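You operate a simulated robot arm through the tools that you are given. There is no shell and no other tool. Be economical: measure what you need, move in short steps, check, and stop when the job is done.

You run a simulated two-armed robot. Do the job below in one go: nothing can be reset, and whatever is moved stays where it is left.

## Task
Pick up the green oil can with one hand, pass it to the other hand and put it on the jug store shelf. Set down upright: green oil can.
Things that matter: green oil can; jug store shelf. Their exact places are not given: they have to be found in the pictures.

The check looks at the end state, three seconds after you hand in, the way a careful person would. Anything else that was tipped, shoved, dropped, spilled or broken makes it a failure.

## Robot
Two 7-joint arms with two-finger parallel grippers on one trunk, on a base that drives. Base frame: it is fixed to the floor where the robot stands at the start and does not move with it; the origin is under the middle of the robot, x ahead of it, y to its left, z up. Lengths are in m, angles in rad, forces in N, time in s.
The left shoulder is at the start at [0.06, 0.143, 0.937], the right one opposite. With the tool pointing down near the work surface each hand reaches from about 0.28 to 0.72 m from the robot's upright axis, wherever it stands, measured 20 degrees to its own side. Places, roughly: jug store shelf [-1.5, -0.3, 0.5]. Payload 1.57 kg a hand.
Tool frame (each hand has its own): the origin (TCP) lies between the finger pads and is the grasp point; the fingertips stand 0.03 m ahead of it; z points along the fingers, y is the line along which they close. The gripper opens to 0.11 m. The fingers are 0.024 m wide and 0.012 m thick; the gripper's body (0.048 by 0.112 m) begins 0.078 m behind the TCP.
Orientation is told as [roll, pitch, yaw] about the base's x, y, z axes, in that order, counted from this pose: with the fingers straight down and closing along the base's y, the tool's x points along the base's -x, its y along +y and its z along -z.

## Interface
- The arms move only by the tool drive_tool. It takes "left_moves", "right_moves" or both (then of equal length, played together; a hand with none holds still); each is a list of rows, each a list of 6 numbers: the shift along the base's x, y, z in units of 40 mm (1.0 is 40 mm), then the turn, a rotation vector about the base's x, y, z in units of 5 degrees (1.0 is 5 degrees). In form: [[tx, ty, tz, ax, ay, az], ...]. A call has 1 to 20 rows; each row shifts and turns the commanded pose from where the row before left it. "left_gripper" and "right_gripper" are, for a hand that has rows, the closure, from 0 (fully open) to 1 (shut), set as the call begins (left out, the last holds). A call with a number of a shift or a turn outside -1 to 1 is refused whole. Each row takes 0.2 s and may step no farther than 0.05 m and 0.15 rad from the row before; otherwise, or with a gripper value out of range, the whole call is refused. Where a pose cannot be reached the arm comes as near as it can. A force on the tool above 40 N (or 10 N above the force at the start of the call, whichever is more), or a blocked arm, ends the call early, and 0.2 s more pass. Each finger travels about 0.045 m/s and halts on what it meets, pressing with about 23 N; the grip force reading is that of the motor and also rises with nothing between the fingers. The clock runs only during rows and for 0.2 s after the last one: add rows that do not move to give the fingers time. It gives the time, the measured TCP pose, the force on the tool (base axes), the opening and the grip force at its end, in the units of the frame above (readings bear some noise), with the torque about the TCP (base axes, N m) and any sound that the robot's microphone picked up.
- Cameras (640 x 400 px; columns grow to the right, rows downward): "scene" is now at [0.0504, -0.0118, 1.5516]; the picture's right is [-0.16, -0.99, 0.00], its down [-0.70, 0.11, -0.71] and it looks along [0.70, -0.11, -0.71] (base axes); focal length 270 px, centre (320, 200). "left" rides on the left gripper at [0.07, -0.016, -0.141] in its tool frame; the picture's right is [0.23, 0.97, 0.00], its down [-0.86, 0.20, -0.48] and it looks along [-0.47, 0.11, 0.88] (tool axes); focal length 222 px, centre (320, 200). "right" rides on the right gripper at [0.07, 0.016, -0.141] in its tool frame; the picture's right is [-0.23, 0.97, 0.00], its down [-0.85, -0.20, -0.48] and it looks along [-0.47, -0.11, 0.88] (tool axes); focal length 222 px, centre (320, 200).
- capture(camera): a new picture of that camera. No time passes.
- lift_body(by): slides the trunk up (or, below 0, down) by that many m; the arms and the scene camera ride with it, the base frame stays. It gives what a move gives, with no picture.
- drive_base(legs): drives the robot by 1 to 6 legs, each [ahead, left, turn to the left] in m, m and rad, along the robot's own axes; the way and the turn of a leg run together, so that a leg with both is an arc; at most 1.5 m and 3.142 rad a leg. The arms and the cameras ride along, it lands a little off, and it stops where it bumps. It gives what a move gives.
- turn_head(pan, tilt): turns the head with the scene camera to pan (to the left, within 1.501 rad either way) and tilt (down, from -0.506 to 1.204), counted from straight ahead of the robot. It gives what a move gives.
- probe_pixels(camera, pixels): for up to 12 pixels [column, row] of the newest picture of that camera ("zoom" is the newest enlarged one), the place [x, y, z] in the base frame of the surface seen there, good to about 0.003 m. No time passes.
- close_up(camera, box): a new picture of the part [left, top, right, bottom] of that camera's present view, enlarged. No time passes.
- close_job(): hands the job in; it is judged then, once.

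Go step by step. Measure first, check grasps and placings, and put right what went wrong. The budget is 80 turns and 70 pictures, counting those below and the enlarged ones. Unless the task says otherwise, let go and move clear before handing in, and close with one line.

The tools are called after ">>>" as name(argument=value, ...) on one line, values as JSON. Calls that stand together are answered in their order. drive_tool: Moves the arms, as the interface text tells. Its arguments: {"type":"object","properties":{"left_moves":{"type":"array","items":{"type":"array","items":{"type":"number"}}},"left_gripper":{"type":"number"},"right_moves":{"type":"array","items":{"type":"array","items":{"type":"number"}}},"right_gripper":{"type":"number"}},"required":[]} The other tools are called the same way: lift_body (by) slides the trunk up or down; drive_base (legs) drives the base; turn_head (pan, tilt) turns the head that bears the scene camera; capture (camera) takes a picture; probe_pixels (camera, pixels) gives the place of the surface under pixels of a picture; close_up (camera, box) takes an enlarged picture of a part of a camera's view; close_job () hands the job in.

At the start:

```text
clock: 0.0
left_position: [0.5246, 0.0934, 1.1005]
left_orientation: [0.001, -0.001, 0.0]
left_ft_force: [0.5, 0.2, 0.8]
left_ft_torque: [0.01, 0.0, 0.03]
left_width: 0.1098
left_grip_force: 0.1
right_position: [0.3967, -0.2367, 1.1011]
right_orientation: [0.0, 0.0, 0.001]
right_ft_force: [-0.3, -0.1, 1.0]
right_ft_torque: [0.03, -0.01, 0.0]
right_width: 0.1101
right_grip_force: 0.1
trunk travel left (down, up): [-0.536, 0.054]
robot x, y, heading: [0.0005, -0.0009, -0.002]
head pan, tilt: [-0.157, 0.782]
```

scene: 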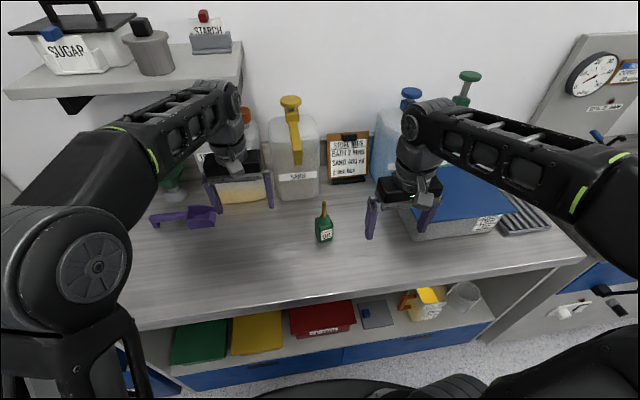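
right: 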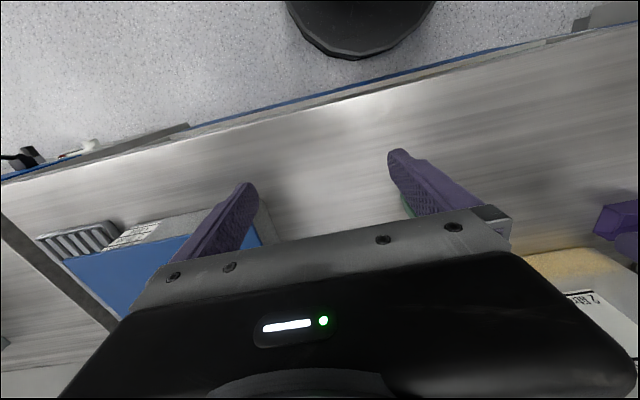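
left: 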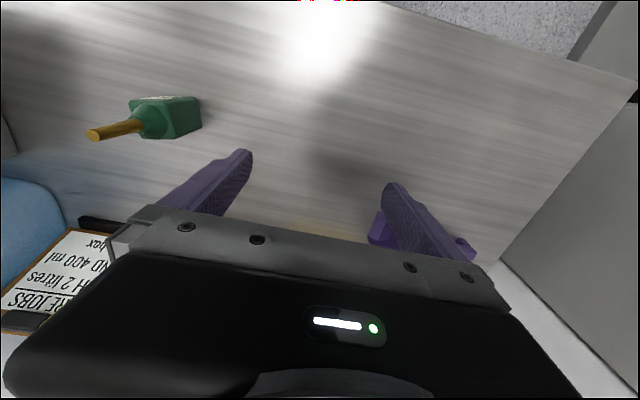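

The green can stands at about (324,228) in the scene picture, between the two hands. I'll enlarge it and probe its place.

>>> close_up(camera="scene", box=[280, 180, 370, 260])

>>> probe_pixels(camera="scene", pixels=[[323, 204], [323, 211], [324, 222], [325, 236], [317, 230], [332, 230], [325, 246], [300, 280]])

>>> probe_pixels(camera="left", pixels=[[95, 134], [140, 126], [165, 120], [195, 115], [185, 135], [165, 137]])

```text
5.00 times, centred on (325, 220) of scene
```

zoom: 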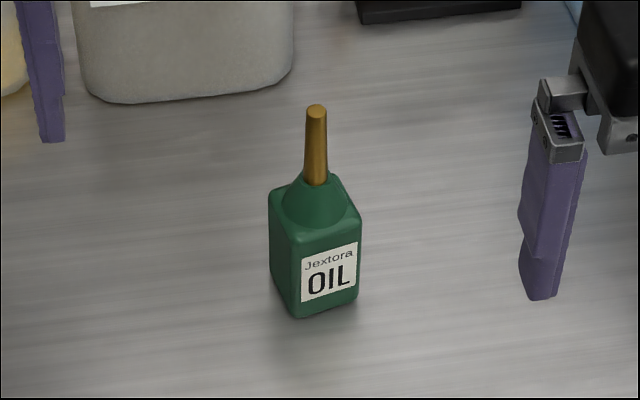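

```text
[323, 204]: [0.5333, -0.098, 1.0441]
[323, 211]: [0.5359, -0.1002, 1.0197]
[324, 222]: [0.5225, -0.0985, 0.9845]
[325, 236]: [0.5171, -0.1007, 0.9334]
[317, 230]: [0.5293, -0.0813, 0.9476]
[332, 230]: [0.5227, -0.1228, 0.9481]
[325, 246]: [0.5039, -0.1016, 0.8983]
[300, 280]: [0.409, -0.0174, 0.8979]
```

```text
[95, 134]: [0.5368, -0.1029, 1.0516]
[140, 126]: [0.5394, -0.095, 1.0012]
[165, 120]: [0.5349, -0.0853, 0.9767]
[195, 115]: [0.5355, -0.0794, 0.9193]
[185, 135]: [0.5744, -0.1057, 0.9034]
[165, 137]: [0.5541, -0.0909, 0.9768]
```

The can is about 0.045 m square, body z 0.90–0.97, spout up to about 1.05, near (0.54,-0.10). I'll measure its edges and its spout in the enlarged picture.

>>> probe_pixels(camera="zoom", pixels=[[315, 112], [316, 130], [315, 155], [315, 178], [303, 170], [326, 170], [300, 270], [350, 255], [303, 300], [352, 285], [275, 240], [288, 260]])

```text
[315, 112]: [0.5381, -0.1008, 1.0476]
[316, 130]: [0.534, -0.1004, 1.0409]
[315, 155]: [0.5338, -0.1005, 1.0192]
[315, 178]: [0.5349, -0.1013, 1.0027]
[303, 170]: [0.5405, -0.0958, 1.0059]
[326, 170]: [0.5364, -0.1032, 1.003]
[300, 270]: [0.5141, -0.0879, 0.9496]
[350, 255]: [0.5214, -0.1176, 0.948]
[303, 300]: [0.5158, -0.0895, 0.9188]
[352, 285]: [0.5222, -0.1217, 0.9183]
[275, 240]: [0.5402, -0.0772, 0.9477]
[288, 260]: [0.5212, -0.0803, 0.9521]
```

The spout is a 12 mm rod centred at (0.540,-0.1005), z 1.00–1.048, and the can is turned about +13°. The right hand can take the spout from above, leaving the body free for the left, so I'll move the right hand above it first.

>>> drive_tool(right_moves=[[0.716, 0.681, 0.1, 0, 0, 0], [0.716, 0.681, 0, 0, 0, 0], [0.716, 0.681, 0, 0, 0, 0], [0.716, 0.681, 0, 0, 0, 0], [0.716, 0.681, 0, 0, 0, 0], [0, 0, 0, 0, 0, 0]], right_gripper=0)

>>> capture(camera="scene")

>>> capture(camera="right")

```text
clock: 1.4
left_position: [0.524, 0.0925, 1.1005]
left_orientation: [0.001, 0.001, -0.001]
left_ft_force: [0.1, -0.2, 1.0]
left_ft_torque: [0.0, -0.01, -0.02]
left_width: 0.1099
left_grip_force: 0.1
right_position: [0.5318, -0.1084, 1.1032]
right_orientation: [0.002, -0.004, 0.002]
right_ft_force: [-0.5, 0.4, -0.2]
right_ft_torque: [-0.03, 0.0, -0.01]
right_width: 0.1102
right_grip_force: 0.1
right hand out of reach, approached as far as the arm can: row 5
trunk travel left (down, up): [-0.536, 0.054]
robot x, y, heading: [-0.0031, -0.0026, -0.004]
head pan, tilt: [-0.157, 0.782]
```

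```text
65 pictures are left
```

scene: 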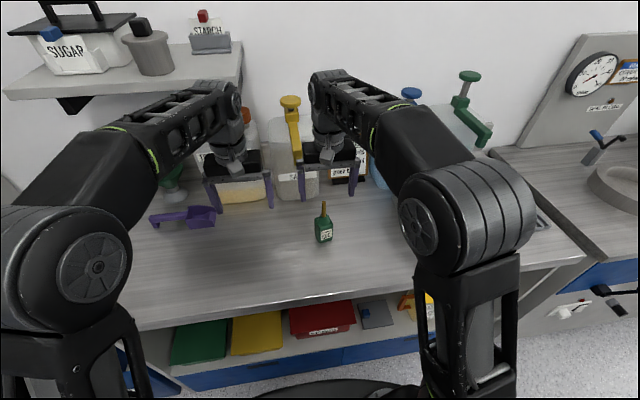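

```text
64 pictures are left
```

right: 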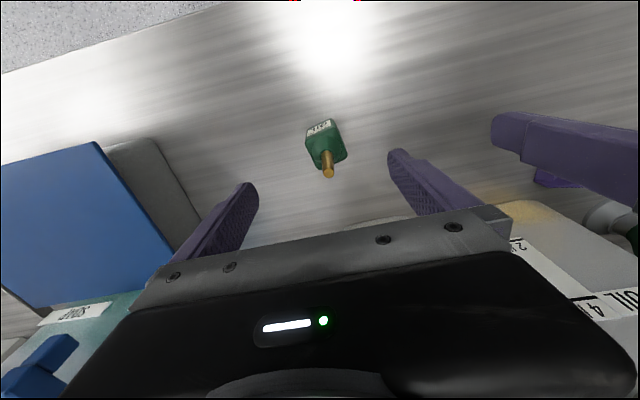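

The last few millimetres were out of reach at this height. The fingers (225,220) and (410,190) straddle the spout, so I'll descend a bit and read again.

>>> drive_tool(right_moves=[[0, 0, -0.5, 0, 0, 0], [0, 0, -0.5, 0, 0, 0], [0, 0, 0, 0, 0, 0]])

```text
clock: 2.2
left_position: [0.5237, 0.0931, 1.1004]
left_orientation: [-0.001, 0.0, 0.0]
left_ft_force: [0.5, 0.7, 0.1]
left_ft_torque: [-0.01, -0.03, 0.02]
left_width: 0.1098
left_grip_force: 0.0
right_position: [0.5321, -0.1076, 1.0629]
right_orientation: [0.0, -0.001, 0.001]
right_ft_force: [0.8, 0.8, 0.4]
right_ft_torque: [-0.01, 0.04, 0.0]
right_width: 0.11
right_grip_force: 0.1
trunk travel left (down, up): [-0.536, 0.054]
robot x, y, heading: [0.001, 0.0014, -0.002]
head pan, tilt: [-0.157, 0.782]
```

Commands start from the reached pose, so 8 mm forward and 7 mm left remain. I'll centre, go down to z≈1.025 and check before closing.

>>> drive_tool(right_moves=[[0.1, 0.1, -0.35, 0, 0, 0], [0.1, 0.08, -0.6, 0, 0, 0], [0, 0, 0, 0, 0, 0]])

>>> close_up(camera="scene", box=[270, 140, 390, 260])

>>> capture(camera="right")

```text
clock: 3.0
left_position: [0.5245, 0.093, 1.1008]
left_orientation: [0.0, -0.001, 0.0]
left_ft_force: [-0.9, 0.3, 0.4]
left_ft_torque: [0.0, -0.02, 0.02]
left_width: 0.1098
left_grip_force: 0.1
right_position: [0.5377, -0.101, 1.025]
right_orientation: [0.0, 0.0, 0.0]
right_ft_force: [-1.0, -0.6, -0.8]
right_ft_torque: [0.01, -0.01, -0.01]
right_width: 0.1099
right_grip_force: 0.1
trunk travel left (down, up): [-0.536, 0.054]
robot x, y, heading: [-0.0021, 0.0009, -0.001]
head pan, tilt: [-0.157, 0.782]
```

```text
3.33 times, centred on (330, 200) of scene
```

zoom: 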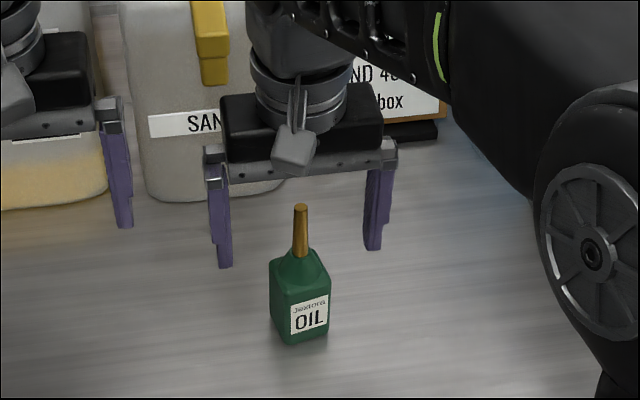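

```text
62 pictures are left
```

right: 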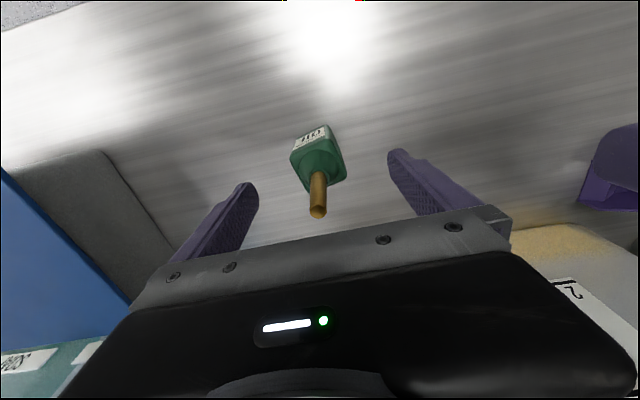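

I'll verify the fingertips against the spout by probing the enlarged picture.

>>> probe_pixels(camera="zoom", pixels=[[225, 255], [373, 240], [220, 200], [378, 195], [301, 210], [300, 235]])

>>> probe_pixels(camera="right", pixels=[[318, 212], [318, 195], [245, 190], [398, 160]])

```text
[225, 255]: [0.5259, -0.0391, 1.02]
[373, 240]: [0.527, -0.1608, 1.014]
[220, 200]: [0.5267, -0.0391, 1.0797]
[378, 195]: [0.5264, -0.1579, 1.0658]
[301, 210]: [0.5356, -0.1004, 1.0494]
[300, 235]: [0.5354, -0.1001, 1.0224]
```

```text
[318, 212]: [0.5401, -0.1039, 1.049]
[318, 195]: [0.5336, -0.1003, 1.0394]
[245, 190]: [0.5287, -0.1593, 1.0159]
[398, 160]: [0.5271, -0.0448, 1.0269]
```

The fingers are centred on the spout at x≈0.538, y≈-0.10. I'll close the right hand.

>>> drive_tool(right_moves=[[0, 0, 0, 0, 0, 0], [0, 0, 0, 0, 0, 0], [0, 0, 0, 0, 0, 0], [0, 0, 0, 0, 0, 0], [0, 0, 0, 0, 0, 0], [0, 0, 0, 0, 0, 0], [0, 0, 0, 0, 0, 0], [0, 0, 0, 0, 0, 0]], right_gripper=1)

>>> close_up(camera="scene", box=[270, 140, 390, 260])

```text
clock: 4.8
left_position: [0.5239, 0.0935, 1.1001]
left_orientation: [-0.001, 0.001, 0.001]
left_ft_force: [0.9, -0.8, 0.5]
left_ft_torque: [0.02, 0.0, 0.02]
left_width: 0.1099
left_grip_force: 0.1
right_position: [0.5389, -0.0998, 1.0267]
right_orientation: [0.001, 0.0, 0.001]
right_ft_force: [-0.1, -0.5, 1.4]
right_ft_torque: [-0.02, -0.01, 0.05]
right_width: 0.0187
right_grip_force: 22.6
trunk travel left (down, up): [-0.536, 0.054]
robot x, y, heading: [-0.0002, -0.003, 0.003]
head pan, tilt: [-0.157, 0.782]
```

```text
3.33 times, centred on (330, 200) of scene
```

zoom: 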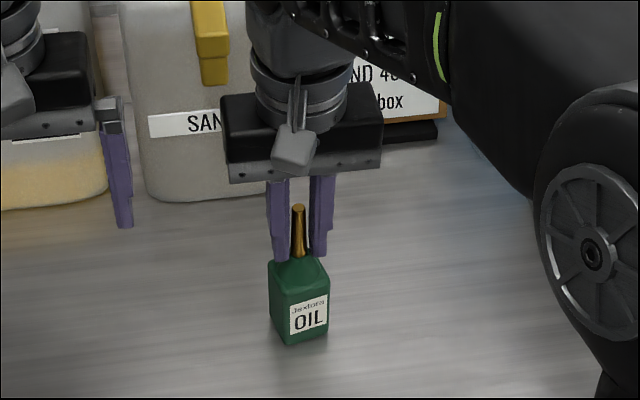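

The spout is held (width 0.019, its thick lower end, 22.6 N). I'll lift 60 mm and check.

>>> drive_tool(right_moves=[[0, 0, 0.3, 0, 0, 0], [0, 0, 0.5, 0, 0, 0], [-0.5, 0, 0.5, 0, 0, 0], [-0.5, 0, 0.2, 0, 0, 0], [0, 0, 0, 0, 0, 0]])

>>> close_up(camera="scene", box=[250, 120, 410, 260])

```text
clock: 6.0
left_position: [0.5254, 0.0936, 1.101]
left_orientation: [0.0, 0.0, -0.001]
left_ft_force: [-0.2, 0.4, 0.2]
left_ft_torque: [-0.05, 0.03, 0.0]
left_width: 0.1104
left_grip_force: 0.0
right_position: [0.4996, -0.1003, 1.0876]
right_orientation: [0.0, 0.0, 0.0]
right_ft_force: [0.2, -0.6, -1.4]
right_ft_torque: [-0.01, 0.0, 0.02]
right_width: 0.013
right_grip_force: 23.7
trunk travel left (down, up): [-0.536, 0.054]
robot x, y, heading: [0.0007, -0.0023, 0.003]
head pan, tilt: [-0.157, 0.782]
```

```text
2.86 times, centred on (330, 190) of scene
```

zoom: 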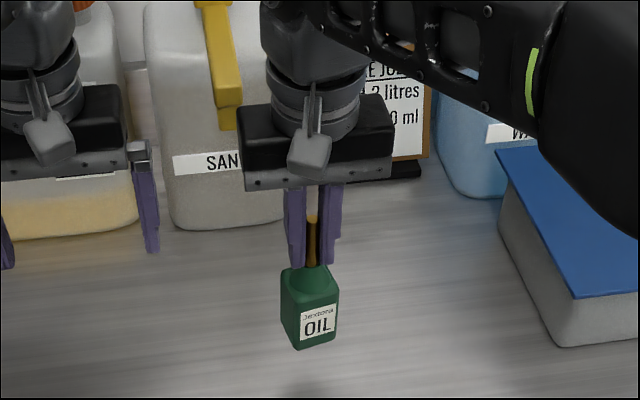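

The can is hanging, and the width has gone to 0.013 (it settled onto the rod). I'll probe how far it sits below the fingertips to see whether it is slipping.

>>> probe_pixels(camera="zoom", pixels=[[311, 217], [311, 260], [318, 340], [300, 343], [303, 255], [327, 255], [290, 320], [300, 300], [332, 300]])

>>> drive_tool(right_moves=[[-0.5, 0, 0.3, 0, 0, 0], [-0.5, 0, 0.3, 0, 0, 0], [-0.5, 0, 0, 0, 0, 0], [0, 0, 0, 0, 0, 0], [0, 0, 0, 0, 0, 0], [0, 0, 0, 0, 0, 0]])

>>> close_up(camera="scene", box=[250, 140, 410, 280])

```text
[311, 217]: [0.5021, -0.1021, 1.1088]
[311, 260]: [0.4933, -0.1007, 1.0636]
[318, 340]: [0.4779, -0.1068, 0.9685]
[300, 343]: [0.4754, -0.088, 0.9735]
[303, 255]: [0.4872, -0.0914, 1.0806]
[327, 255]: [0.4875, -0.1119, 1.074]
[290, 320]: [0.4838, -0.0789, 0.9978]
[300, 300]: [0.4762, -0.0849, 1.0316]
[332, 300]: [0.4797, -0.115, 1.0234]
```

```text
clock: 7.4
left_position: [0.5246, 0.0927, 1.1011]
left_orientation: [0.0, 0.0, 0.001]
left_ft_force: [0.5, -0.1, -1.0]
left_ft_torque: [-0.03, 0.01, 0.01]
left_width: 0.11
left_grip_force: 0.0
right_position: [0.4395, -0.0995, 1.1119]
right_orientation: [-0.001, 0.0, -0.002]
right_ft_force: [1.0, -0.7, -1.3]
right_ft_torque: [0.02, -0.01, 0.01]
right_width: 0.0131
right_grip_force: 22.7
trunk travel left (down, up): [-0.536, 0.054]
robot x, y, heading: [-0.0016, 0.0003, -0.001]
head pan, tilt: [-0.157, 0.782]
```

```text
2.86 times, centred on (330, 210) of scene
```

zoom: 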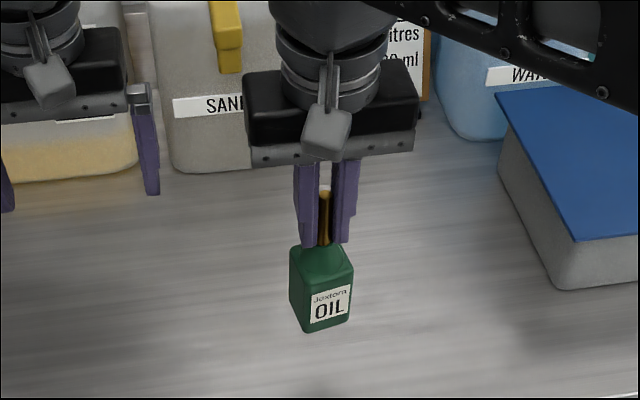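

The grip is stable. Before choosing the receiving grip I want to see the room and shelf, so I'll turn the head to the right.

>>> turn_head(pan=-1.5, tilt=0.5)

>>> capture(camera="scene")

>>> turn_head(pan=1.5, tilt=0.5)

>>> capture(camera="scene")

```text
clock: 8.9
left_position: [0.5238, 0.0931, 1.1008]
left_orientation: [0.0, 0.0, -0.001]
left_ft_force: [0.1, 0.4, -0.3]
left_ft_torque: [0.03, -0.02, 0.0]
left_width: 0.11
left_grip_force: 0.1
right_position: [0.4388, -0.0997, 1.1101]
right_orientation: [0.002, -0.001, -0.001]
right_ft_force: [-0.9, 0.0, -1.0]
right_ft_torque: [0.03, 0.02, 0.02]
right_width: 0.0129
right_grip_force: 23.3
trunk travel left (down, up): [-0.536, 0.054]
robot x, y, heading: [0.0002, 0.002, 0.003]
head pan, tilt: [-1.499, 0.499]
```

```text
58 pictures are left
```

scene: 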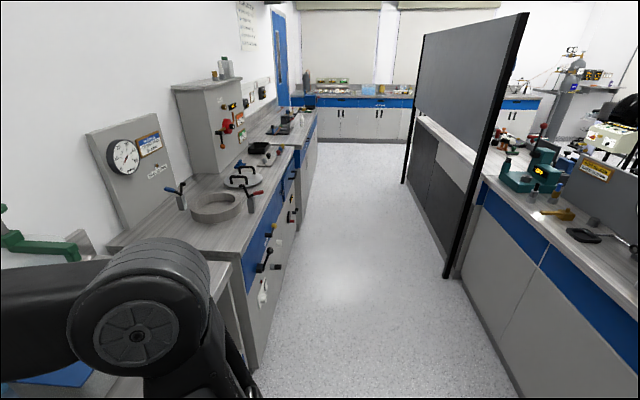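

```text
clock: 11.5
left_position: [0.5244, 0.0928, 1.1006]
left_orientation: [-0.001, 0.001, 0.0]
left_ft_force: [0.1, -0.7, 0.4]
left_ft_torque: [0.0, -0.03, 0.0]
left_width: 0.1101
left_grip_force: 0.1
right_position: [0.4401, -0.0998, 1.1106]
right_orientation: [0.001, 0.001, 0.0]
right_ft_force: [0.5, 1.0, -2.1]
right_ft_torque: [-0.01, 0.0, 0.0]
right_width: 0.0129
right_grip_force: 22.6
trunk travel left (down, up): [-0.536, 0.054]
robot x, y, heading: [-0.0019, -0.0031, 0.005]
head pan, tilt: [1.499, 0.499]
```

```text
57 pictures are left
```

scene: 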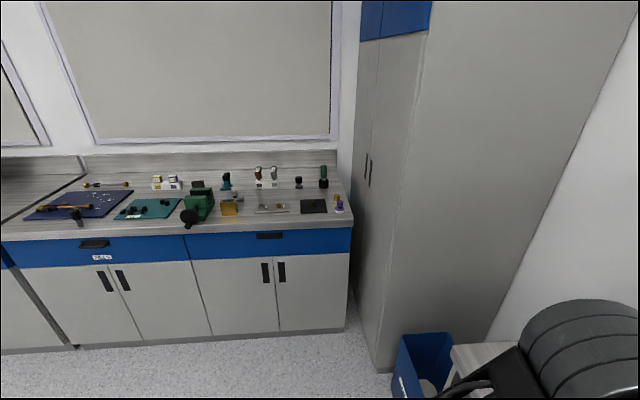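

The shelf lies behind the robot, near an island. I'll back off 0.3 m and turn right about 1 rad, then probe the aisle on the way.

>>> turn_head(pan=-1.5, tilt=0.6)

>>> capture(camera="scene")

>>> probe_pixels(camera="scene", pixels=[[515, 370], [450, 255], [590, 320], [630, 380], [620, 230], [250, 340]])

```text
clock: 14.1
left_position: [0.5244, 0.0927, 1.1008]
left_orientation: [0.001, 0.0, -0.001]
left_ft_force: [0.2, -0.7, 0.3]
left_ft_torque: [-0.03, 0.01, -0.01]
left_width: 0.11
left_grip_force: 0.0
right_position: [0.4395, -0.1002, 1.1122]
right_orientation: [0.001, 0.001, 0.0]
right_ft_force: [-0.4, -0.3, -2.2]
right_ft_torque: [0.01, -0.02, 0.03]
right_width: 0.0128
right_grip_force: 22.8
trunk travel left (down, up): [-0.536, 0.054]
robot x, y, heading: [-0.0007, -0.0001, -0.002]
head pan, tilt: [-1.499, 0.6]
```

```text
56 pictures are left
```

scene: 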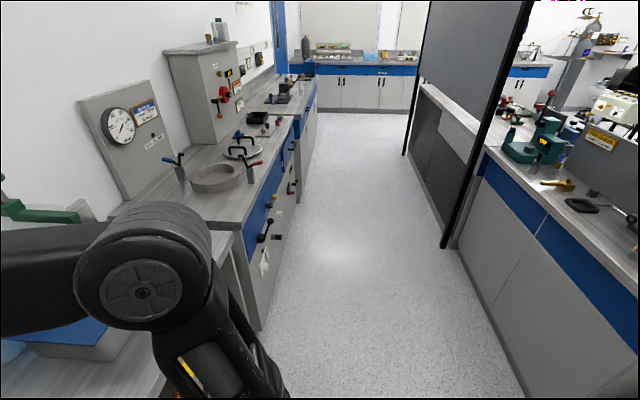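

```text
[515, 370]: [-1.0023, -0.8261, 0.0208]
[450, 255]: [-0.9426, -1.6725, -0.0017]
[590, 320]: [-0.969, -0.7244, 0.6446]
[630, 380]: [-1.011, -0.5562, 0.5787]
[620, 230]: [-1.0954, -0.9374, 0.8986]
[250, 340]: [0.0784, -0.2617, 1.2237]
```

The island's front is at x≈-1.0 and our table's edge near 0.33, so there is 1.3 m to turn in. I'll pull both hands in, back off 0.35 m, and turn partway to the right.

>>> drive_tool(left_moves=[[-0.7, 0.5, 0, 0, 0, 0], [-0.7, 0.5, 0, 0, 0, 0], [-0.7, 0.5, 0, 0, 0, 0], [-0.7, 0, 0, 0, 0, 0]], right_moves=[[-0.5, -0.4, 0.2, 0, 0, 0], [-0.5, -0.4, 0.2, 0, 0, 0], [-0.5, -0.4, 0.2, 0, 0, 0], [0, 0, 0, 0, 0, 0]])

>>> drive_base(legs=[[-0.33, 0, 0], [0, 0, -1.2]])

>>> capture(camera="scene")

```text
clock: 15.1
left_position: [0.4112, 0.1539, 1.1023]
left_orientation: [-0.001, -0.001, -0.003]
left_ft_force: [0.1, 0.6, 0.0]
left_ft_torque: [0.0, -0.01, -0.03]
left_width: 0.1099
left_grip_force: 0.2
right_position: [0.4057, -0.1265, 1.1232]
right_orientation: [-0.007, 0.003, 0.002]
right_ft_force: [0.2, 0.4, -1.5]
right_ft_torque: [0.01, -0.02, 0.01]
right_width: 0.0131
right_grip_force: 23.0
right hand out of reach, approached as far as the arm can: row 2, 3
trunk travel left (down, up): [-0.536, 0.054]
robot x, y, heading: [-0.0002, -0.0002, 0.0]
head pan, tilt: [-1.499, 0.6]
```

```text
clock: 20.2
left_position: [-0.0373, -0.325, 1.1009]
left_orientation: [0.0, 0.0, -1.19]
left_ft_force: [0.3, -0.3, 0.6]
left_ft_torque: [0.0, 0.0, 0.0]
left_width: 0.1101
left_grip_force: 0.0
right_position: [-0.2993, -0.4231, 1.1236]
right_orientation: [-0.007, 0.004, -1.189]
right_ft_force: [0.2, -1.0, -1.5]
right_ft_torque: [-0.02, 0.01, 0.02]
right_width: 0.013
right_grip_force: 23.5
trunk travel left (down, up): [-0.536, 0.054]
robot x, y, heading: [-0.329, 0.0002, -1.195]
head pan, tilt: [-1.499, 0.6]
```

```text
55 pictures are left
```

scene: 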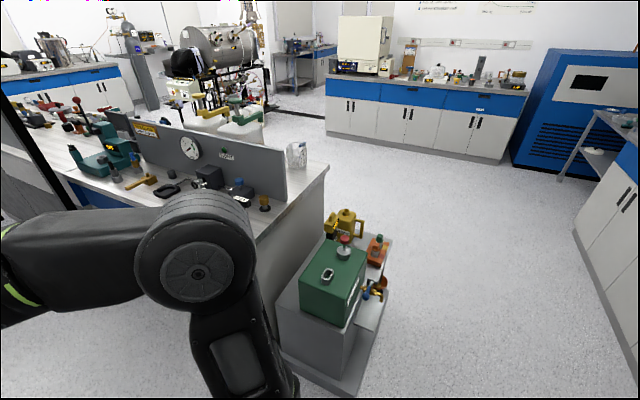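

There is a low shelf unit at the island's end (330,300) with jugs. I'll turn further to face it and probe.

>>> drive_base(legs=[[0, 0, -1.3]])

>>> turn_head(pan=-0.4, tilt=0.75)

>>> capture(camera="scene")

```text
clock: 23.9
left_position: [-0.573, -0.3676, 1.1025]
left_orientation: [-0.001, 0.001, -2.509]
left_ft_force: [0.5, -0.8, -0.4]
left_ft_torque: [0.0, 0.01, -0.01]
left_width: 0.1097
left_grip_force: 0.1
right_position: [-0.7336, -0.1369, 1.1234]
right_orientation: [-0.007, 0.005, -2.507]
right_ft_force: [-0.3, 0.0, -1.5]
right_ft_torque: [0.02, -0.04, 0.01]
right_width: 0.0129
right_grip_force: 23.4
trunk travel left (down, up): [-0.536, 0.054]
robot x, y, heading: [-0.336, 0.0003, -2.508]
head pan, tilt: [-1.499, 0.6]
```

```text
clock: 25.2
left_position: [-0.5728, -0.3667, 1.101]
left_orientation: [0.001, 0.0, -2.509]
left_ft_force: [-0.2, -0.4, 0.2]
left_ft_torque: [-0.02, 0.01, 0.0]
left_width: 0.1099
left_grip_force: 0.0
right_position: [-0.7345, -0.1372, 1.1229]
right_orientation: [-0.004, 0.002, -2.507]
right_ft_force: [0.2, 0.1, -1.1]
right_ft_torque: [0.04, -0.01, 0.01]
right_width: 0.0128
right_grip_force: 22.9
trunk travel left (down, up): [-0.536, 0.054]
robot x, y, heading: [-0.3316, -0.0005, -2.512]
head pan, tilt: [-0.4, 0.75]
```

```text
54 pictures are left
```

scene: 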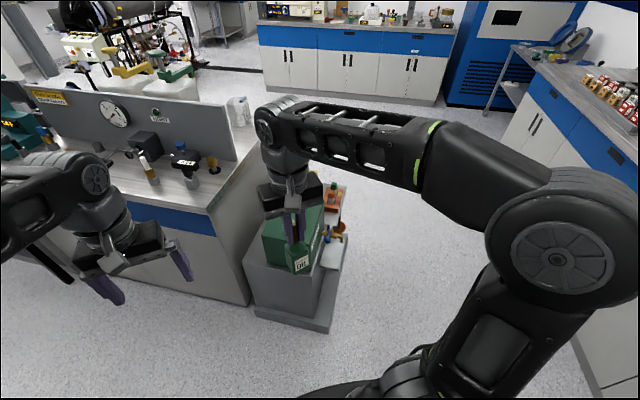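

The low unit is partly hidden by the arm; I'll probe it and look closer.

>>> probe_pixels(camera="scene", pixels=[[262, 285], [275, 240], [328, 262], [290, 312], [330, 215], [343, 190], [325, 325], [345, 240], [340, 260], [200, 200], [250, 300]])

>>> close_up(camera="scene", box=[230, 160, 390, 340])

```text
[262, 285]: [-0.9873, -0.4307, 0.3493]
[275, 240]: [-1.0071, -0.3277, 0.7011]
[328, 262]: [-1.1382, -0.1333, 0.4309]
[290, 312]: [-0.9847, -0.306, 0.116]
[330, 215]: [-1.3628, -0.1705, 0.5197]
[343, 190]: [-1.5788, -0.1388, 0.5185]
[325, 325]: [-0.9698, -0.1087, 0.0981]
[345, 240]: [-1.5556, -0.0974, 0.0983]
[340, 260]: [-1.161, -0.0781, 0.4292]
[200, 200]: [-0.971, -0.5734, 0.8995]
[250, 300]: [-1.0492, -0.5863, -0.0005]
```

```text
2.22 times, centred on (310, 250) of scene
```

zoom: 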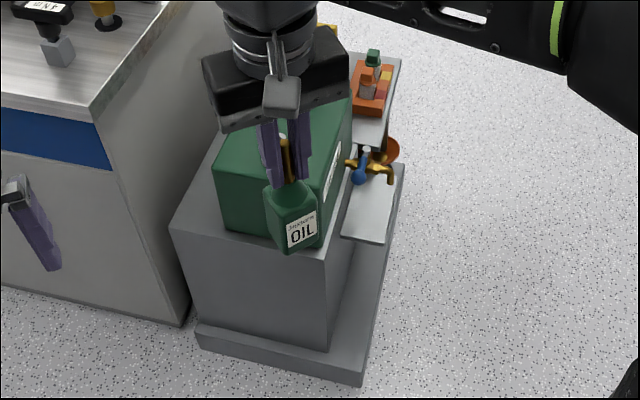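

The shelf board with the orange item (343,190) lies at z≈0.52, x -1.36…-1.6, y≈-0.14, reached from the +y side. I'll check the clearance of the bench on the right and look over there.

>>> probe_pixels(camera="scene", pixels=[[505, 160], [560, 180], [615, 250], [634, 300], [560, 90], [634, 160], [550, 380], [440, 250]])

>>> turn_head(pan=-1.3, tilt=0.7)

>>> capture(camera="scene")

```text
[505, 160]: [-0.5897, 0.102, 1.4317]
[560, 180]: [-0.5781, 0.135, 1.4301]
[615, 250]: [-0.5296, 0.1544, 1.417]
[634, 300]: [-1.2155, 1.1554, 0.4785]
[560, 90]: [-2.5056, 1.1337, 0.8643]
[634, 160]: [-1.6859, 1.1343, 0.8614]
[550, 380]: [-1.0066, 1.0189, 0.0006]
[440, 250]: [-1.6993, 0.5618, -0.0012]
```

```text
clock: 26.4
left_position: [-0.5726, -0.3672, 1.1026]
left_orientation: [0.001, 0.001, -2.51]
left_ft_force: [-0.3, 1.6, 0.1]
left_ft_torque: [0.01, 0.0, 0.01]
left_width: 0.1099
left_grip_force: 0.1
right_position: [-0.734, -0.1372, 1.1225]
right_orientation: [-0.006, 0.004, -2.508]
right_ft_force: [0.8, -0.2, -1.7]
right_ft_torque: [0.04, -0.06, -0.02]
right_width: 0.0129
right_grip_force: 22.6
trunk travel left (down, up): [-0.536, 0.054]
robot x, y, heading: [-0.3323, 0.0011, -2.51]
head pan, tilt: [-1.3, 0.7]
```

```text
52 pictures are left
```

scene: 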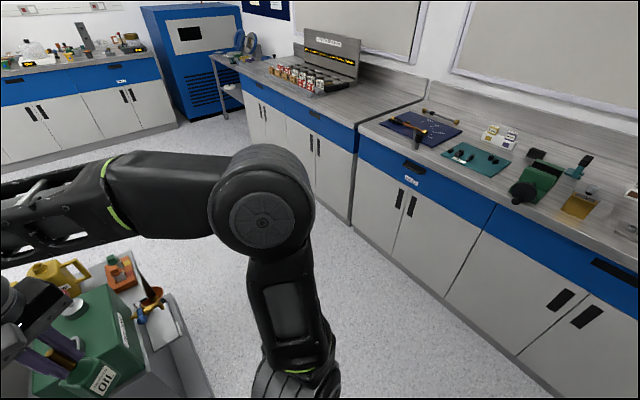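

The bench front is at y≈1.13 and the unit's near side at y≈-0.08, so there is a 1.2 m lane. I'll drive into it in three legs to about (-1.28,0.5) facing -y.

>>> drive_base(legs=[[-0.295, -0.4035, 0], [0, 0, 0.94], [0, -0.95, 0]])

>>> turn_head(pan=0, tilt=0.9)

>>> capture(camera="scene")

```text
clock: 36.4
left_position: [-1.1468, 0.0887, 1.1027]
left_orientation: [0.0, -0.001, -1.593]
left_ft_force: [-0.9, -0.4, 0.1]
left_ft_torque: [-0.01, 0.01, 0.0]
left_width: 0.11
left_grip_force: 0.1
right_position: [-1.4287, 0.101, 1.1228]
right_orientation: [-0.007, 0.003, -1.591]
right_ft_force: [0.4, -0.4, -2.2]
right_ft_torque: [0.0, 0.0, 0.02]
right_width: 0.0129
right_grip_force: 22.9
trunk travel left (down, up): [-0.536, 0.054]
robot x, y, heading: [-1.2879, 0.5013, -1.589]
head pan, tilt: [-1.3, 0.7]
```

```text
clock: 37.8
left_position: [-1.1471, 0.0887, 1.1029]
left_orientation: [0.0, 0.001, -1.591]
left_ft_force: [-0.2, 0.5, -0.4]
left_ft_torque: [-0.02, -0.01, -0.01]
left_width: 0.1099
left_grip_force: 0.1
right_position: [-1.4266, 0.1012, 1.1226]
right_orientation: [-0.008, 0.004, -1.588]
right_ft_force: [0.3, 0.1, -0.8]
right_ft_torque: [0.02, -0.03, 0.0]
right_width: 0.0128
right_grip_force: 23.0
trunk travel left (down, up): [-0.536, 0.054]
robot x, y, heading: [-1.2889, 0.505, -1.593]
head pan, tilt: [0.0, 0.901]
```

```text
51 pictures are left
```

scene: 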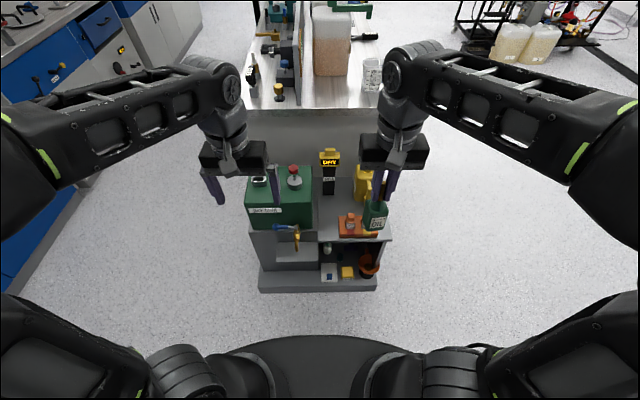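

>>> close_up(camera="scene", box=[235, 130, 415, 300])

>>> probe_pixels(camera="scene", pixels=[[325, 225], [325, 210], [350, 195], [330, 190], [330, 155], [350, 232], [350, 218], [362, 180], [385, 238], [320, 240], [345, 185], [372, 236]])

```text
2.35 times, centred on (325, 215) of scene
```

zoom: 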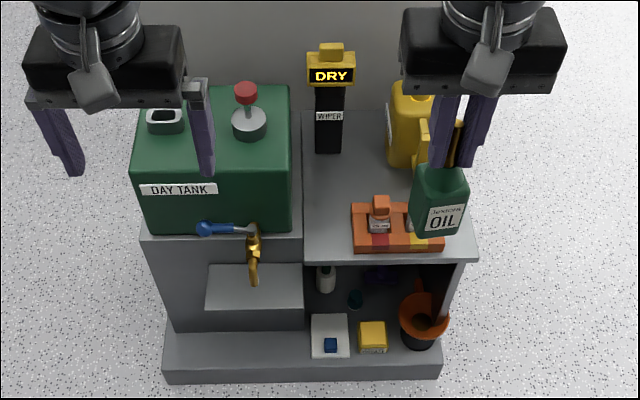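

```text
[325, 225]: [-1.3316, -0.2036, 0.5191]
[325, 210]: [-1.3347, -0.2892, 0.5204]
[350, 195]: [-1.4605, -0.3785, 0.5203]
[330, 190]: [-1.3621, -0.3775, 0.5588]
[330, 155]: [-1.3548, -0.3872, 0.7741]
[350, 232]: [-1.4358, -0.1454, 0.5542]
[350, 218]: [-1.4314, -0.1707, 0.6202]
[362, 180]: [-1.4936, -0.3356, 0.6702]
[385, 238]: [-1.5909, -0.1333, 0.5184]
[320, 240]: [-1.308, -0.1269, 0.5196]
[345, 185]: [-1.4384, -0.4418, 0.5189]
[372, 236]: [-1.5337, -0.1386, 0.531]
```

The shelf board is at z≈0.520, x -1.30…-1.61, y -0.12…-0.45, open above, with a wiper, a jug and an orange tray on it. I'll map these obstacles more exactly.

>>> probe_pixels(camera="zoom", pixels=[[352, 205], [355, 248], [370, 205], [380, 200], [380, 225], [400, 215], [442, 245], [410, 163], [390, 130], [330, 150], [343, 110], [425, 85]])

>>> probe_pixels(camera="zoom", pixels=[[288, 100], [288, 160], [285, 225], [245, 90], [252, 240], [207, 225], [300, 250], [470, 250], [425, 180], [320, 80], [330, 45], [430, 140]])

>>> capture(camera="right")

>>> capture(camera="left")

```text
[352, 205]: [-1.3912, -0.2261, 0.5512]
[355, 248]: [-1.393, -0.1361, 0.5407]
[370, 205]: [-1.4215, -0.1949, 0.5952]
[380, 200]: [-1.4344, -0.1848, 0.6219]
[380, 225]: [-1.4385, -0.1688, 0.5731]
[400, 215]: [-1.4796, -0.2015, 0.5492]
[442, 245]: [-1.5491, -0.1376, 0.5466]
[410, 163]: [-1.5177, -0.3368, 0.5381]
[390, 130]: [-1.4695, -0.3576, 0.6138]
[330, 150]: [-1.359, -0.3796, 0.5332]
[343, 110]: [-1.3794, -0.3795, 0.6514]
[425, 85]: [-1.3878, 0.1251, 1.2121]
```

```text
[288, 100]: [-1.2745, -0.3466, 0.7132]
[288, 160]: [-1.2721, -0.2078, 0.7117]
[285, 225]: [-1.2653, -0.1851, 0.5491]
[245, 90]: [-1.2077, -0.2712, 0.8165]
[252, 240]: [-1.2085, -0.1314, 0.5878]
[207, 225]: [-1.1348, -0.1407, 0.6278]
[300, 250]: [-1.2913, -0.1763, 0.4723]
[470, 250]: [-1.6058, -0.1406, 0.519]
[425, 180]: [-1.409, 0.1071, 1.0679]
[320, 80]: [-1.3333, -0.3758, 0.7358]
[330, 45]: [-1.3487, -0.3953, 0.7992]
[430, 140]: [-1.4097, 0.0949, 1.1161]
```

```text
49 pictures are left
```

right: 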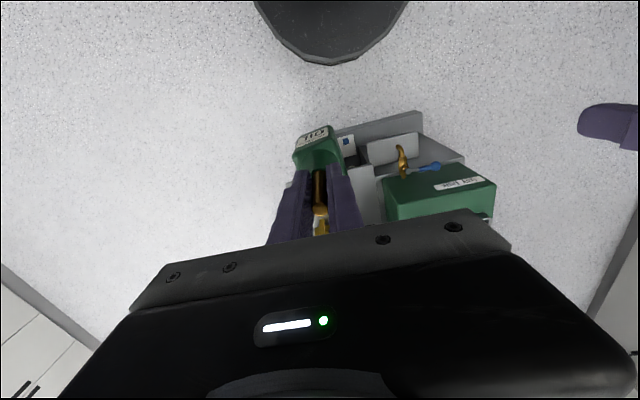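

```text
48 pictures are left
```

left: 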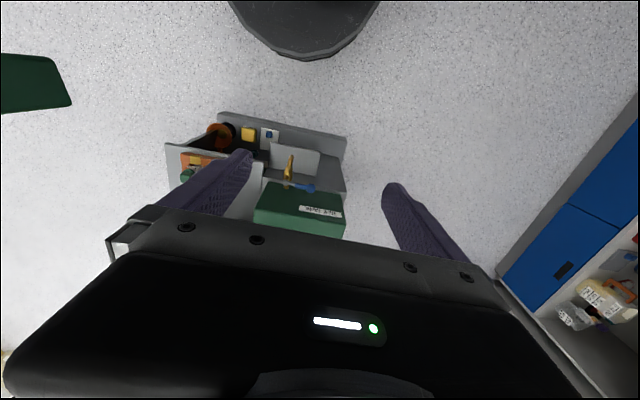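

Free space is the left column of the shelf, around (-1.34,-0.26), between tank (x>-1.272) and tray (x<-1.39). The left hand will take the body from its left face at about 50° below horizontal, so I'll first bring the can to the middle and turn it 35° to the left.

>>> drive_tool(right_moves=[[0.285, -0.18, 0, 0, 0, 1], [0.285, -0.18, 0, 0, 0, 1], [0.285, -0.18, 0, 0, 0, 1], [0.285, -0.18, 0, 0, 0, 1], [0.285, -0.18, 0, 0, 0, 1], [0.285, -0.18, 0, 0, 0, 1], [0.285, -0.18, 0, 0, 0, 1], [0, 0, 0, 0, 0, 0]], left_moves=[[0.4, 0, 0, 0, 0, 0], [0.4, 0, 0, 0, 0, 0], [0.4, 0, 0, 0, 0, 0], [0, 0, 0, 0, 0, 0], [0, 0, 0, 0, 0, 0], [0, 0, 0, 0, 0, 0], [0, 0, 0, 0, 0, 0], [0, 0, 0, 0, 0, 0]])

>>> close_up(camera="scene", box=[260, 120, 420, 260])

```text
clock: 39.6
left_position: [-1.0996, 0.0885, 1.1023]
left_orientation: [-0.002, 0.001, -1.592]
left_ft_force: [0.3, -0.4, -0.2]
left_ft_torque: [0.01, -0.02, 0.0]
left_width: 0.1099
left_grip_force: 0.1
right_position: [-1.3484, 0.0499, 1.1254]
right_orientation: [-0.006, 0.001, -0.979]
right_ft_force: [0.4, -0.7, -1.6]
right_ft_torque: [-0.02, -0.03, 0.0]
right_width: 0.0129
right_grip_force: 23.4
trunk travel left (down, up): [-0.536, 0.054]
robot x, y, heading: [-1.2917, 0.5047, -1.589]
head pan, tilt: [0.0, 0.901]
```

```text
2.86 times, centred on (340, 190) of scene
```

zoom: 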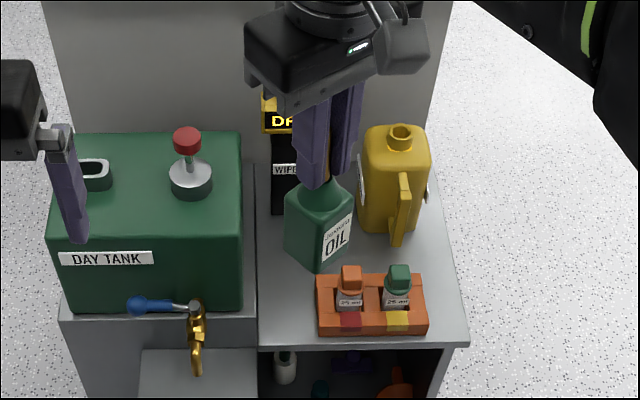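

Now the can's left face (300,230) looks toward the robot and left. I'll probe both faces for exact yaw, height and centre.

>>> probe_pixels(camera="zoom", pixels=[[291, 225], [315, 240], [291, 240], [313, 258], [326, 245], [349, 225], [325, 258], [347, 240], [316, 268], [317, 215], [318, 195], [288, 203]])

```text
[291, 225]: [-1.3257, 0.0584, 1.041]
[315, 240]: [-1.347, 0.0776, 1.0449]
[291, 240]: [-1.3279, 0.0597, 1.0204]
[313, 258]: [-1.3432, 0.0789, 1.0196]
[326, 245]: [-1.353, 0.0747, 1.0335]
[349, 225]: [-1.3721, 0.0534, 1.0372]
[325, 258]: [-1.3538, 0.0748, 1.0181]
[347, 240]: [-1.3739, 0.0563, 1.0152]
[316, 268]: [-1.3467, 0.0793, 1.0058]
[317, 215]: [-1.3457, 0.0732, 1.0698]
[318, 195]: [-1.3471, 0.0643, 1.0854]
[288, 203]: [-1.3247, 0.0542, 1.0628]
```

The can's faces lie at 45° in base axes, its centre is (-1.348,0.050) and its bottom z≈0.999. I'll turn the left hand (yaw -44°, then 40° tilt) and bring it to a stand-off 0.2 m back along its approach line.

>>> drive_tool(left_moves=[[0, 0, 0.25, 0, 0, -0.973], [0, 0, 0.25, 0, 0, -0.973], [0, 0, 0.25, 0, 0, -0.973], [0, 0, 0.25, 0, 0, -0.973], [0, 0, 0.25, 0, 0, -0.973], [0, 0, 0.25, 0, 0, -0.973], [0, 0, 0.25, 0, 0, -0.973], [0, 0, 0.25, 0, 0, -0.973], [0, 0, 0.25, 0, 0, -0.973], [-0.49, 0.164, 0, -0.707, 0.707, 0], [-0.49, 0.164, 0, -0.707, 0.707, 0], [-0.49, 0.164, 0, -0.707, 0.707, 0], [-0.49, 0.164, 0, -0.707, 0.707, 0], [-0.49, 0.164, 0, -0.707, 0.707, 0], [-0.49, 0.164, 0, -0.707, 0.707, 0], [-0.49, 0.164, 0, -0.707, 0.707, 0], [-0.49, 0.164, 0, -0.707, 0.707, 0], [0, 0, 0, 0, 0, 0]], left_gripper=0)

>>> capture(camera="scene")

>>> capture(camera="left")

```text
clock: 43.4
left_position: [-1.2628, 0.1311, 1.1444]
left_orientation: [-0.31, -0.682, -1.901]
left_ft_force: [-0.3, 0.2, -0.1]
left_ft_torque: [0.01, 0.01, -0.01]
left_width: 0.1102
left_grip_force: 0.0
left hand out of reach, approached as far as the arm can: row 3, 5, 6, 7, 8, 9
right_position: [-1.3477, 0.052, 1.1243]
right_orientation: [-0.008, 0.002, -0.978]
right_ft_force: [0.4, -0.2, -1.6]
right_ft_torque: [0.0, 0.01, 0.01]
right_width: 0.013
right_grip_force: 23.3
trunk travel left (down, up): [-0.536, 0.054]
robot x, y, heading: [-1.2934, 0.504, -1.595]
head pan, tilt: [0.0, 0.901]
```

```text
46 pictures are left
```

scene: 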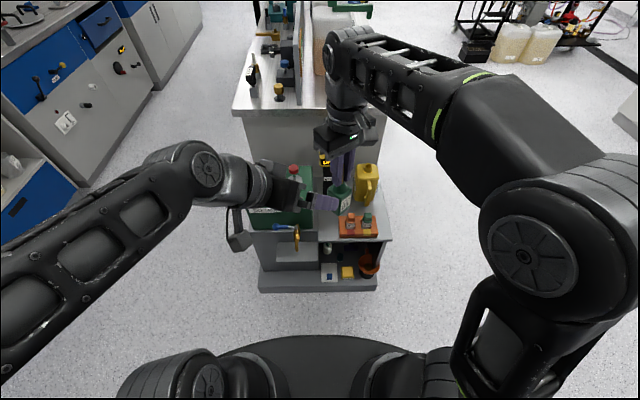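

```text
45 pictures are left
```

left: 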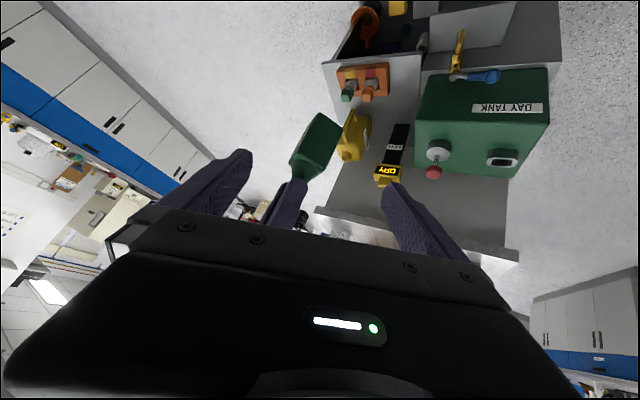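

The hand points right (down-left 48°) but is rolled about 20° from what I want because the yaw was limited at that height. I'll rotate it 20° about its own pointing axis and see whether it is reachable.

>>> drive_tool(left_moves=[[-0.05, -0.05, 0.1, -0.4545, -0.4545, -0.766], [-0.05, -0.05, 0.1, -0.4545, -0.4545, -0.766], [-0.05, -0.05, 0.1, -0.4545, -0.4545, -0.766], [-0.05, -0.05, 0.1, -0.4545, -0.4545, -0.766], [0, 0, 0, 0, 0, 0]])

>>> capture(camera="left")

```text
clock: 44.6
left_position: [-1.2718, 0.1236, 1.1611]
left_orientation: [-0.025, -0.729, -2.359]
left_ft_force: [0.6, -0.4, 0.2]
left_ft_torque: [-0.01, 0.03, 0.01]
left_width: 0.1098
left_grip_force: 0.0
right_position: [-1.3481, 0.051, 1.1247]
right_orientation: [-0.006, 0.003, -0.98]
right_ft_force: [1.1, -0.2, -0.7]
right_ft_torque: [0.0, 0.0, -0.01]
right_width: 0.0131
right_grip_force: 23.3
trunk travel left (down, up): [-0.536, 0.054]
robot x, y, heading: [-1.2894, 0.5, -1.595]
head pan, tilt: [0.0, 0.901]
```

```text
44 pictures are left
```

left: 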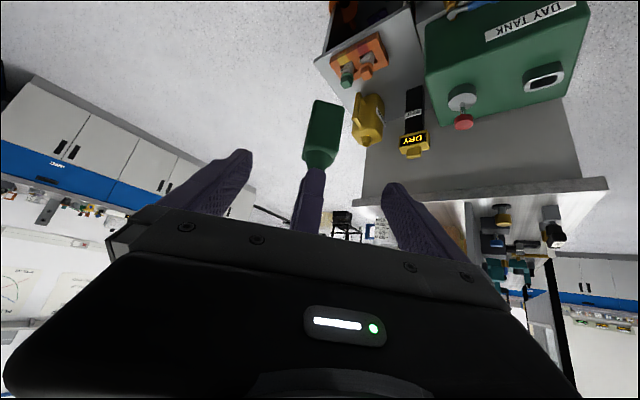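

The left hand is now aligned (tilt 42°, yaw -135°) and lined up with the can, seen between the fingers at (323,135). I'll advance 60% of the way and check.

>>> drive_tool(left_moves=[[-0.381, -0.366, -0.61, 0, 0, 0], [-0.381, -0.366, -0.61, 0, 0, 0], [-0.381, -0.366, -0.61, 0, 0, 0], [0, 0, 0, 0, 0, 0]])

>>> capture(camera="left")

>>> close_up(camera="scene", box=[240, 100, 420, 260])

```text
clock: 45.6
left_position: [-1.3174, 0.0786, 1.0851]
left_orientation: [-0.022, -0.731, -2.357]
left_ft_force: [-0.4, -1.2, 0.2]
left_ft_torque: [0.0, 0.02, 0.04]
left_width: 0.11
left_grip_force: 0.0
right_position: [-1.3467, 0.0524, 1.1236]
right_orientation: [-0.007, 0.002, -0.979]
right_ft_force: [0.2, -0.1, -1.4]
right_ft_torque: [-0.02, 0.0, -0.03]
right_width: 0.0129
right_grip_force: 23.1
trunk travel left (down, up): [-0.536, 0.054]
robot x, y, heading: [-1.2931, 0.5005, -1.595]
head pan, tilt: [0.0, 0.901]
```

```text
43 pictures are left
```

left: 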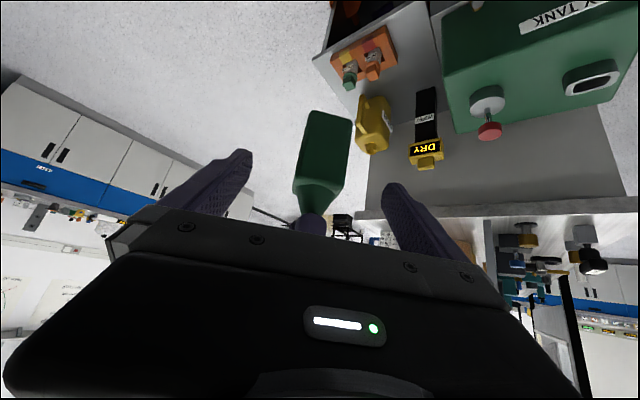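

```text
2.50 times, centred on (330, 180) of scene
```

zoom: 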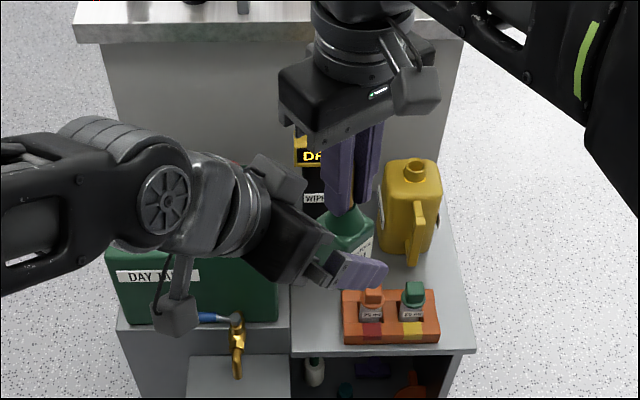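

Still centred, with clearance to the right hand. I'll go the rest of the way.

>>> drive_tool(left_moves=[[-0.38, -0.35, -0.575, 0, 0, 0], [-0.38, -0.35, -0.575, 0, 0, 0], [0, 0, 0, 0, 0, 0]])

>>> capture(camera="left")

>>> close_up(camera="scene", box=[270, 130, 390, 240])

```text
clock: 46.4
left_position: [-1.3465, 0.0522, 1.0406]
left_orientation: [-0.023, -0.732, -2.357]
left_ft_force: [7.4, 12.7, 6.0]
left_ft_torque: [-0.96, 0.66, -0.09]
left_width: 0.1099
left_grip_force: 0.0
right_position: [-1.3481, 0.051, 1.124]
right_orientation: [-0.01, 0.002, -0.983]
right_ft_force: [-8.0, -11.9, -8.7]
right_ft_torque: [-0.07, 0.02, 0.06]
right_width: 0.0128
right_grip_force: 22.9
trunk travel left (down, up): [-0.536, 0.054]
robot x, y, heading: [-1.2925, 0.5089, -1.589]
head pan, tilt: [0.0, 0.901]
```

```text
41 pictures are left
```

left: 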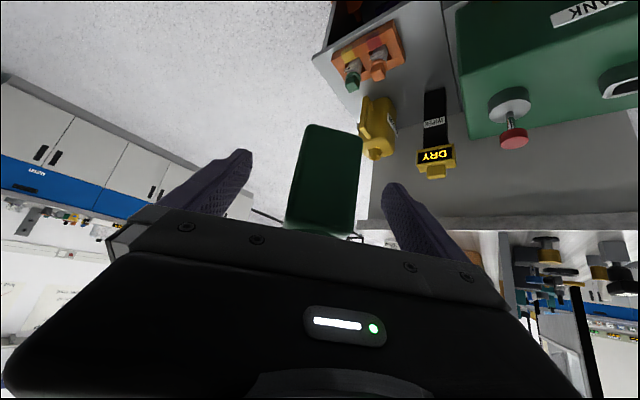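

```text
3.64 times, centred on (330, 185) of scene
```

zoom: 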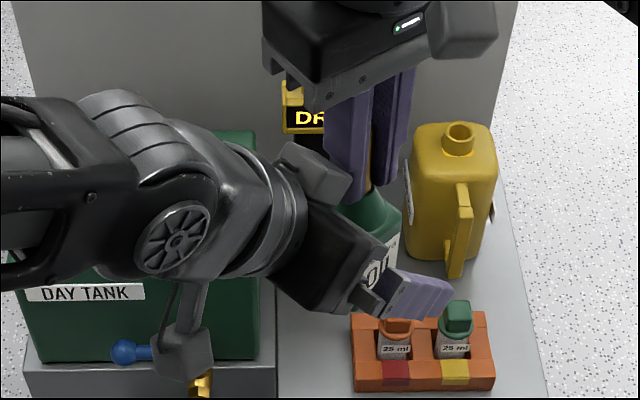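

Both hands read about 16 N: the left palm touches the right finger. I'll back off 14 mm along the approach line.

>>> drive_tool(left_moves=[[0.083, 0.083, 0.13, 0, 0, 0], [0.083, 0.083, 0.13, 0, 0, 0], [0, 0, 0, 0, 0, 0], [0, 0, 0, 0, 0, 0]])

>>> close_up(camera="scene", box=[270, 130, 390, 240])

>>> close_up(camera="left", box=[200, 80, 440, 280])

```text
clock: 47.4
left_position: [-1.3411, 0.0591, 1.0494]
left_orientation: [-0.024, -0.729, -2.357]
left_ft_force: [0.5, 0.3, 0.5]
left_ft_torque: [0.01, -0.05, 0.03]
left_width: 0.1101
left_grip_force: 0.2
right_position: [-1.3472, 0.053, 1.1246]
right_orientation: [-0.006, 0.003, -0.979]
right_ft_force: [-0.6, 1.4, -2.1]
right_ft_torque: [-0.03, -0.01, 0.01]
right_width: 0.0128
right_grip_force: 23.4
trunk travel left (down, up): [-0.536, 0.054]
robot x, y, heading: [-1.2885, 0.5057, -1.594]
head pan, tilt: [0.0, 0.901]
```

```text
3.64 times, centred on (330, 185) of scene
```

zoom: 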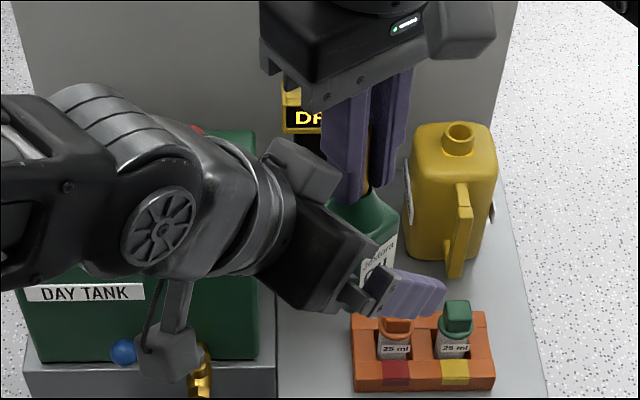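

```text
2.00 times, centred on (320, 180) of left
```

zoom: 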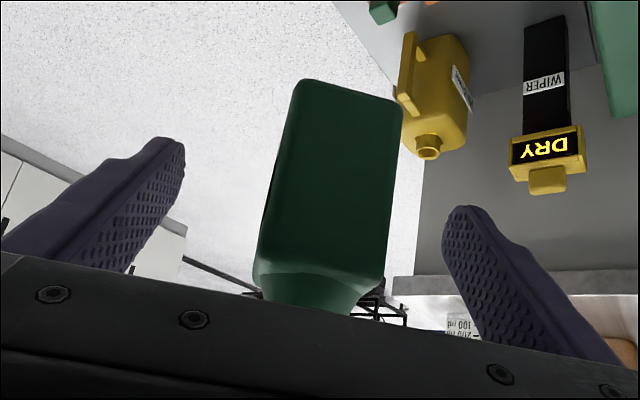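

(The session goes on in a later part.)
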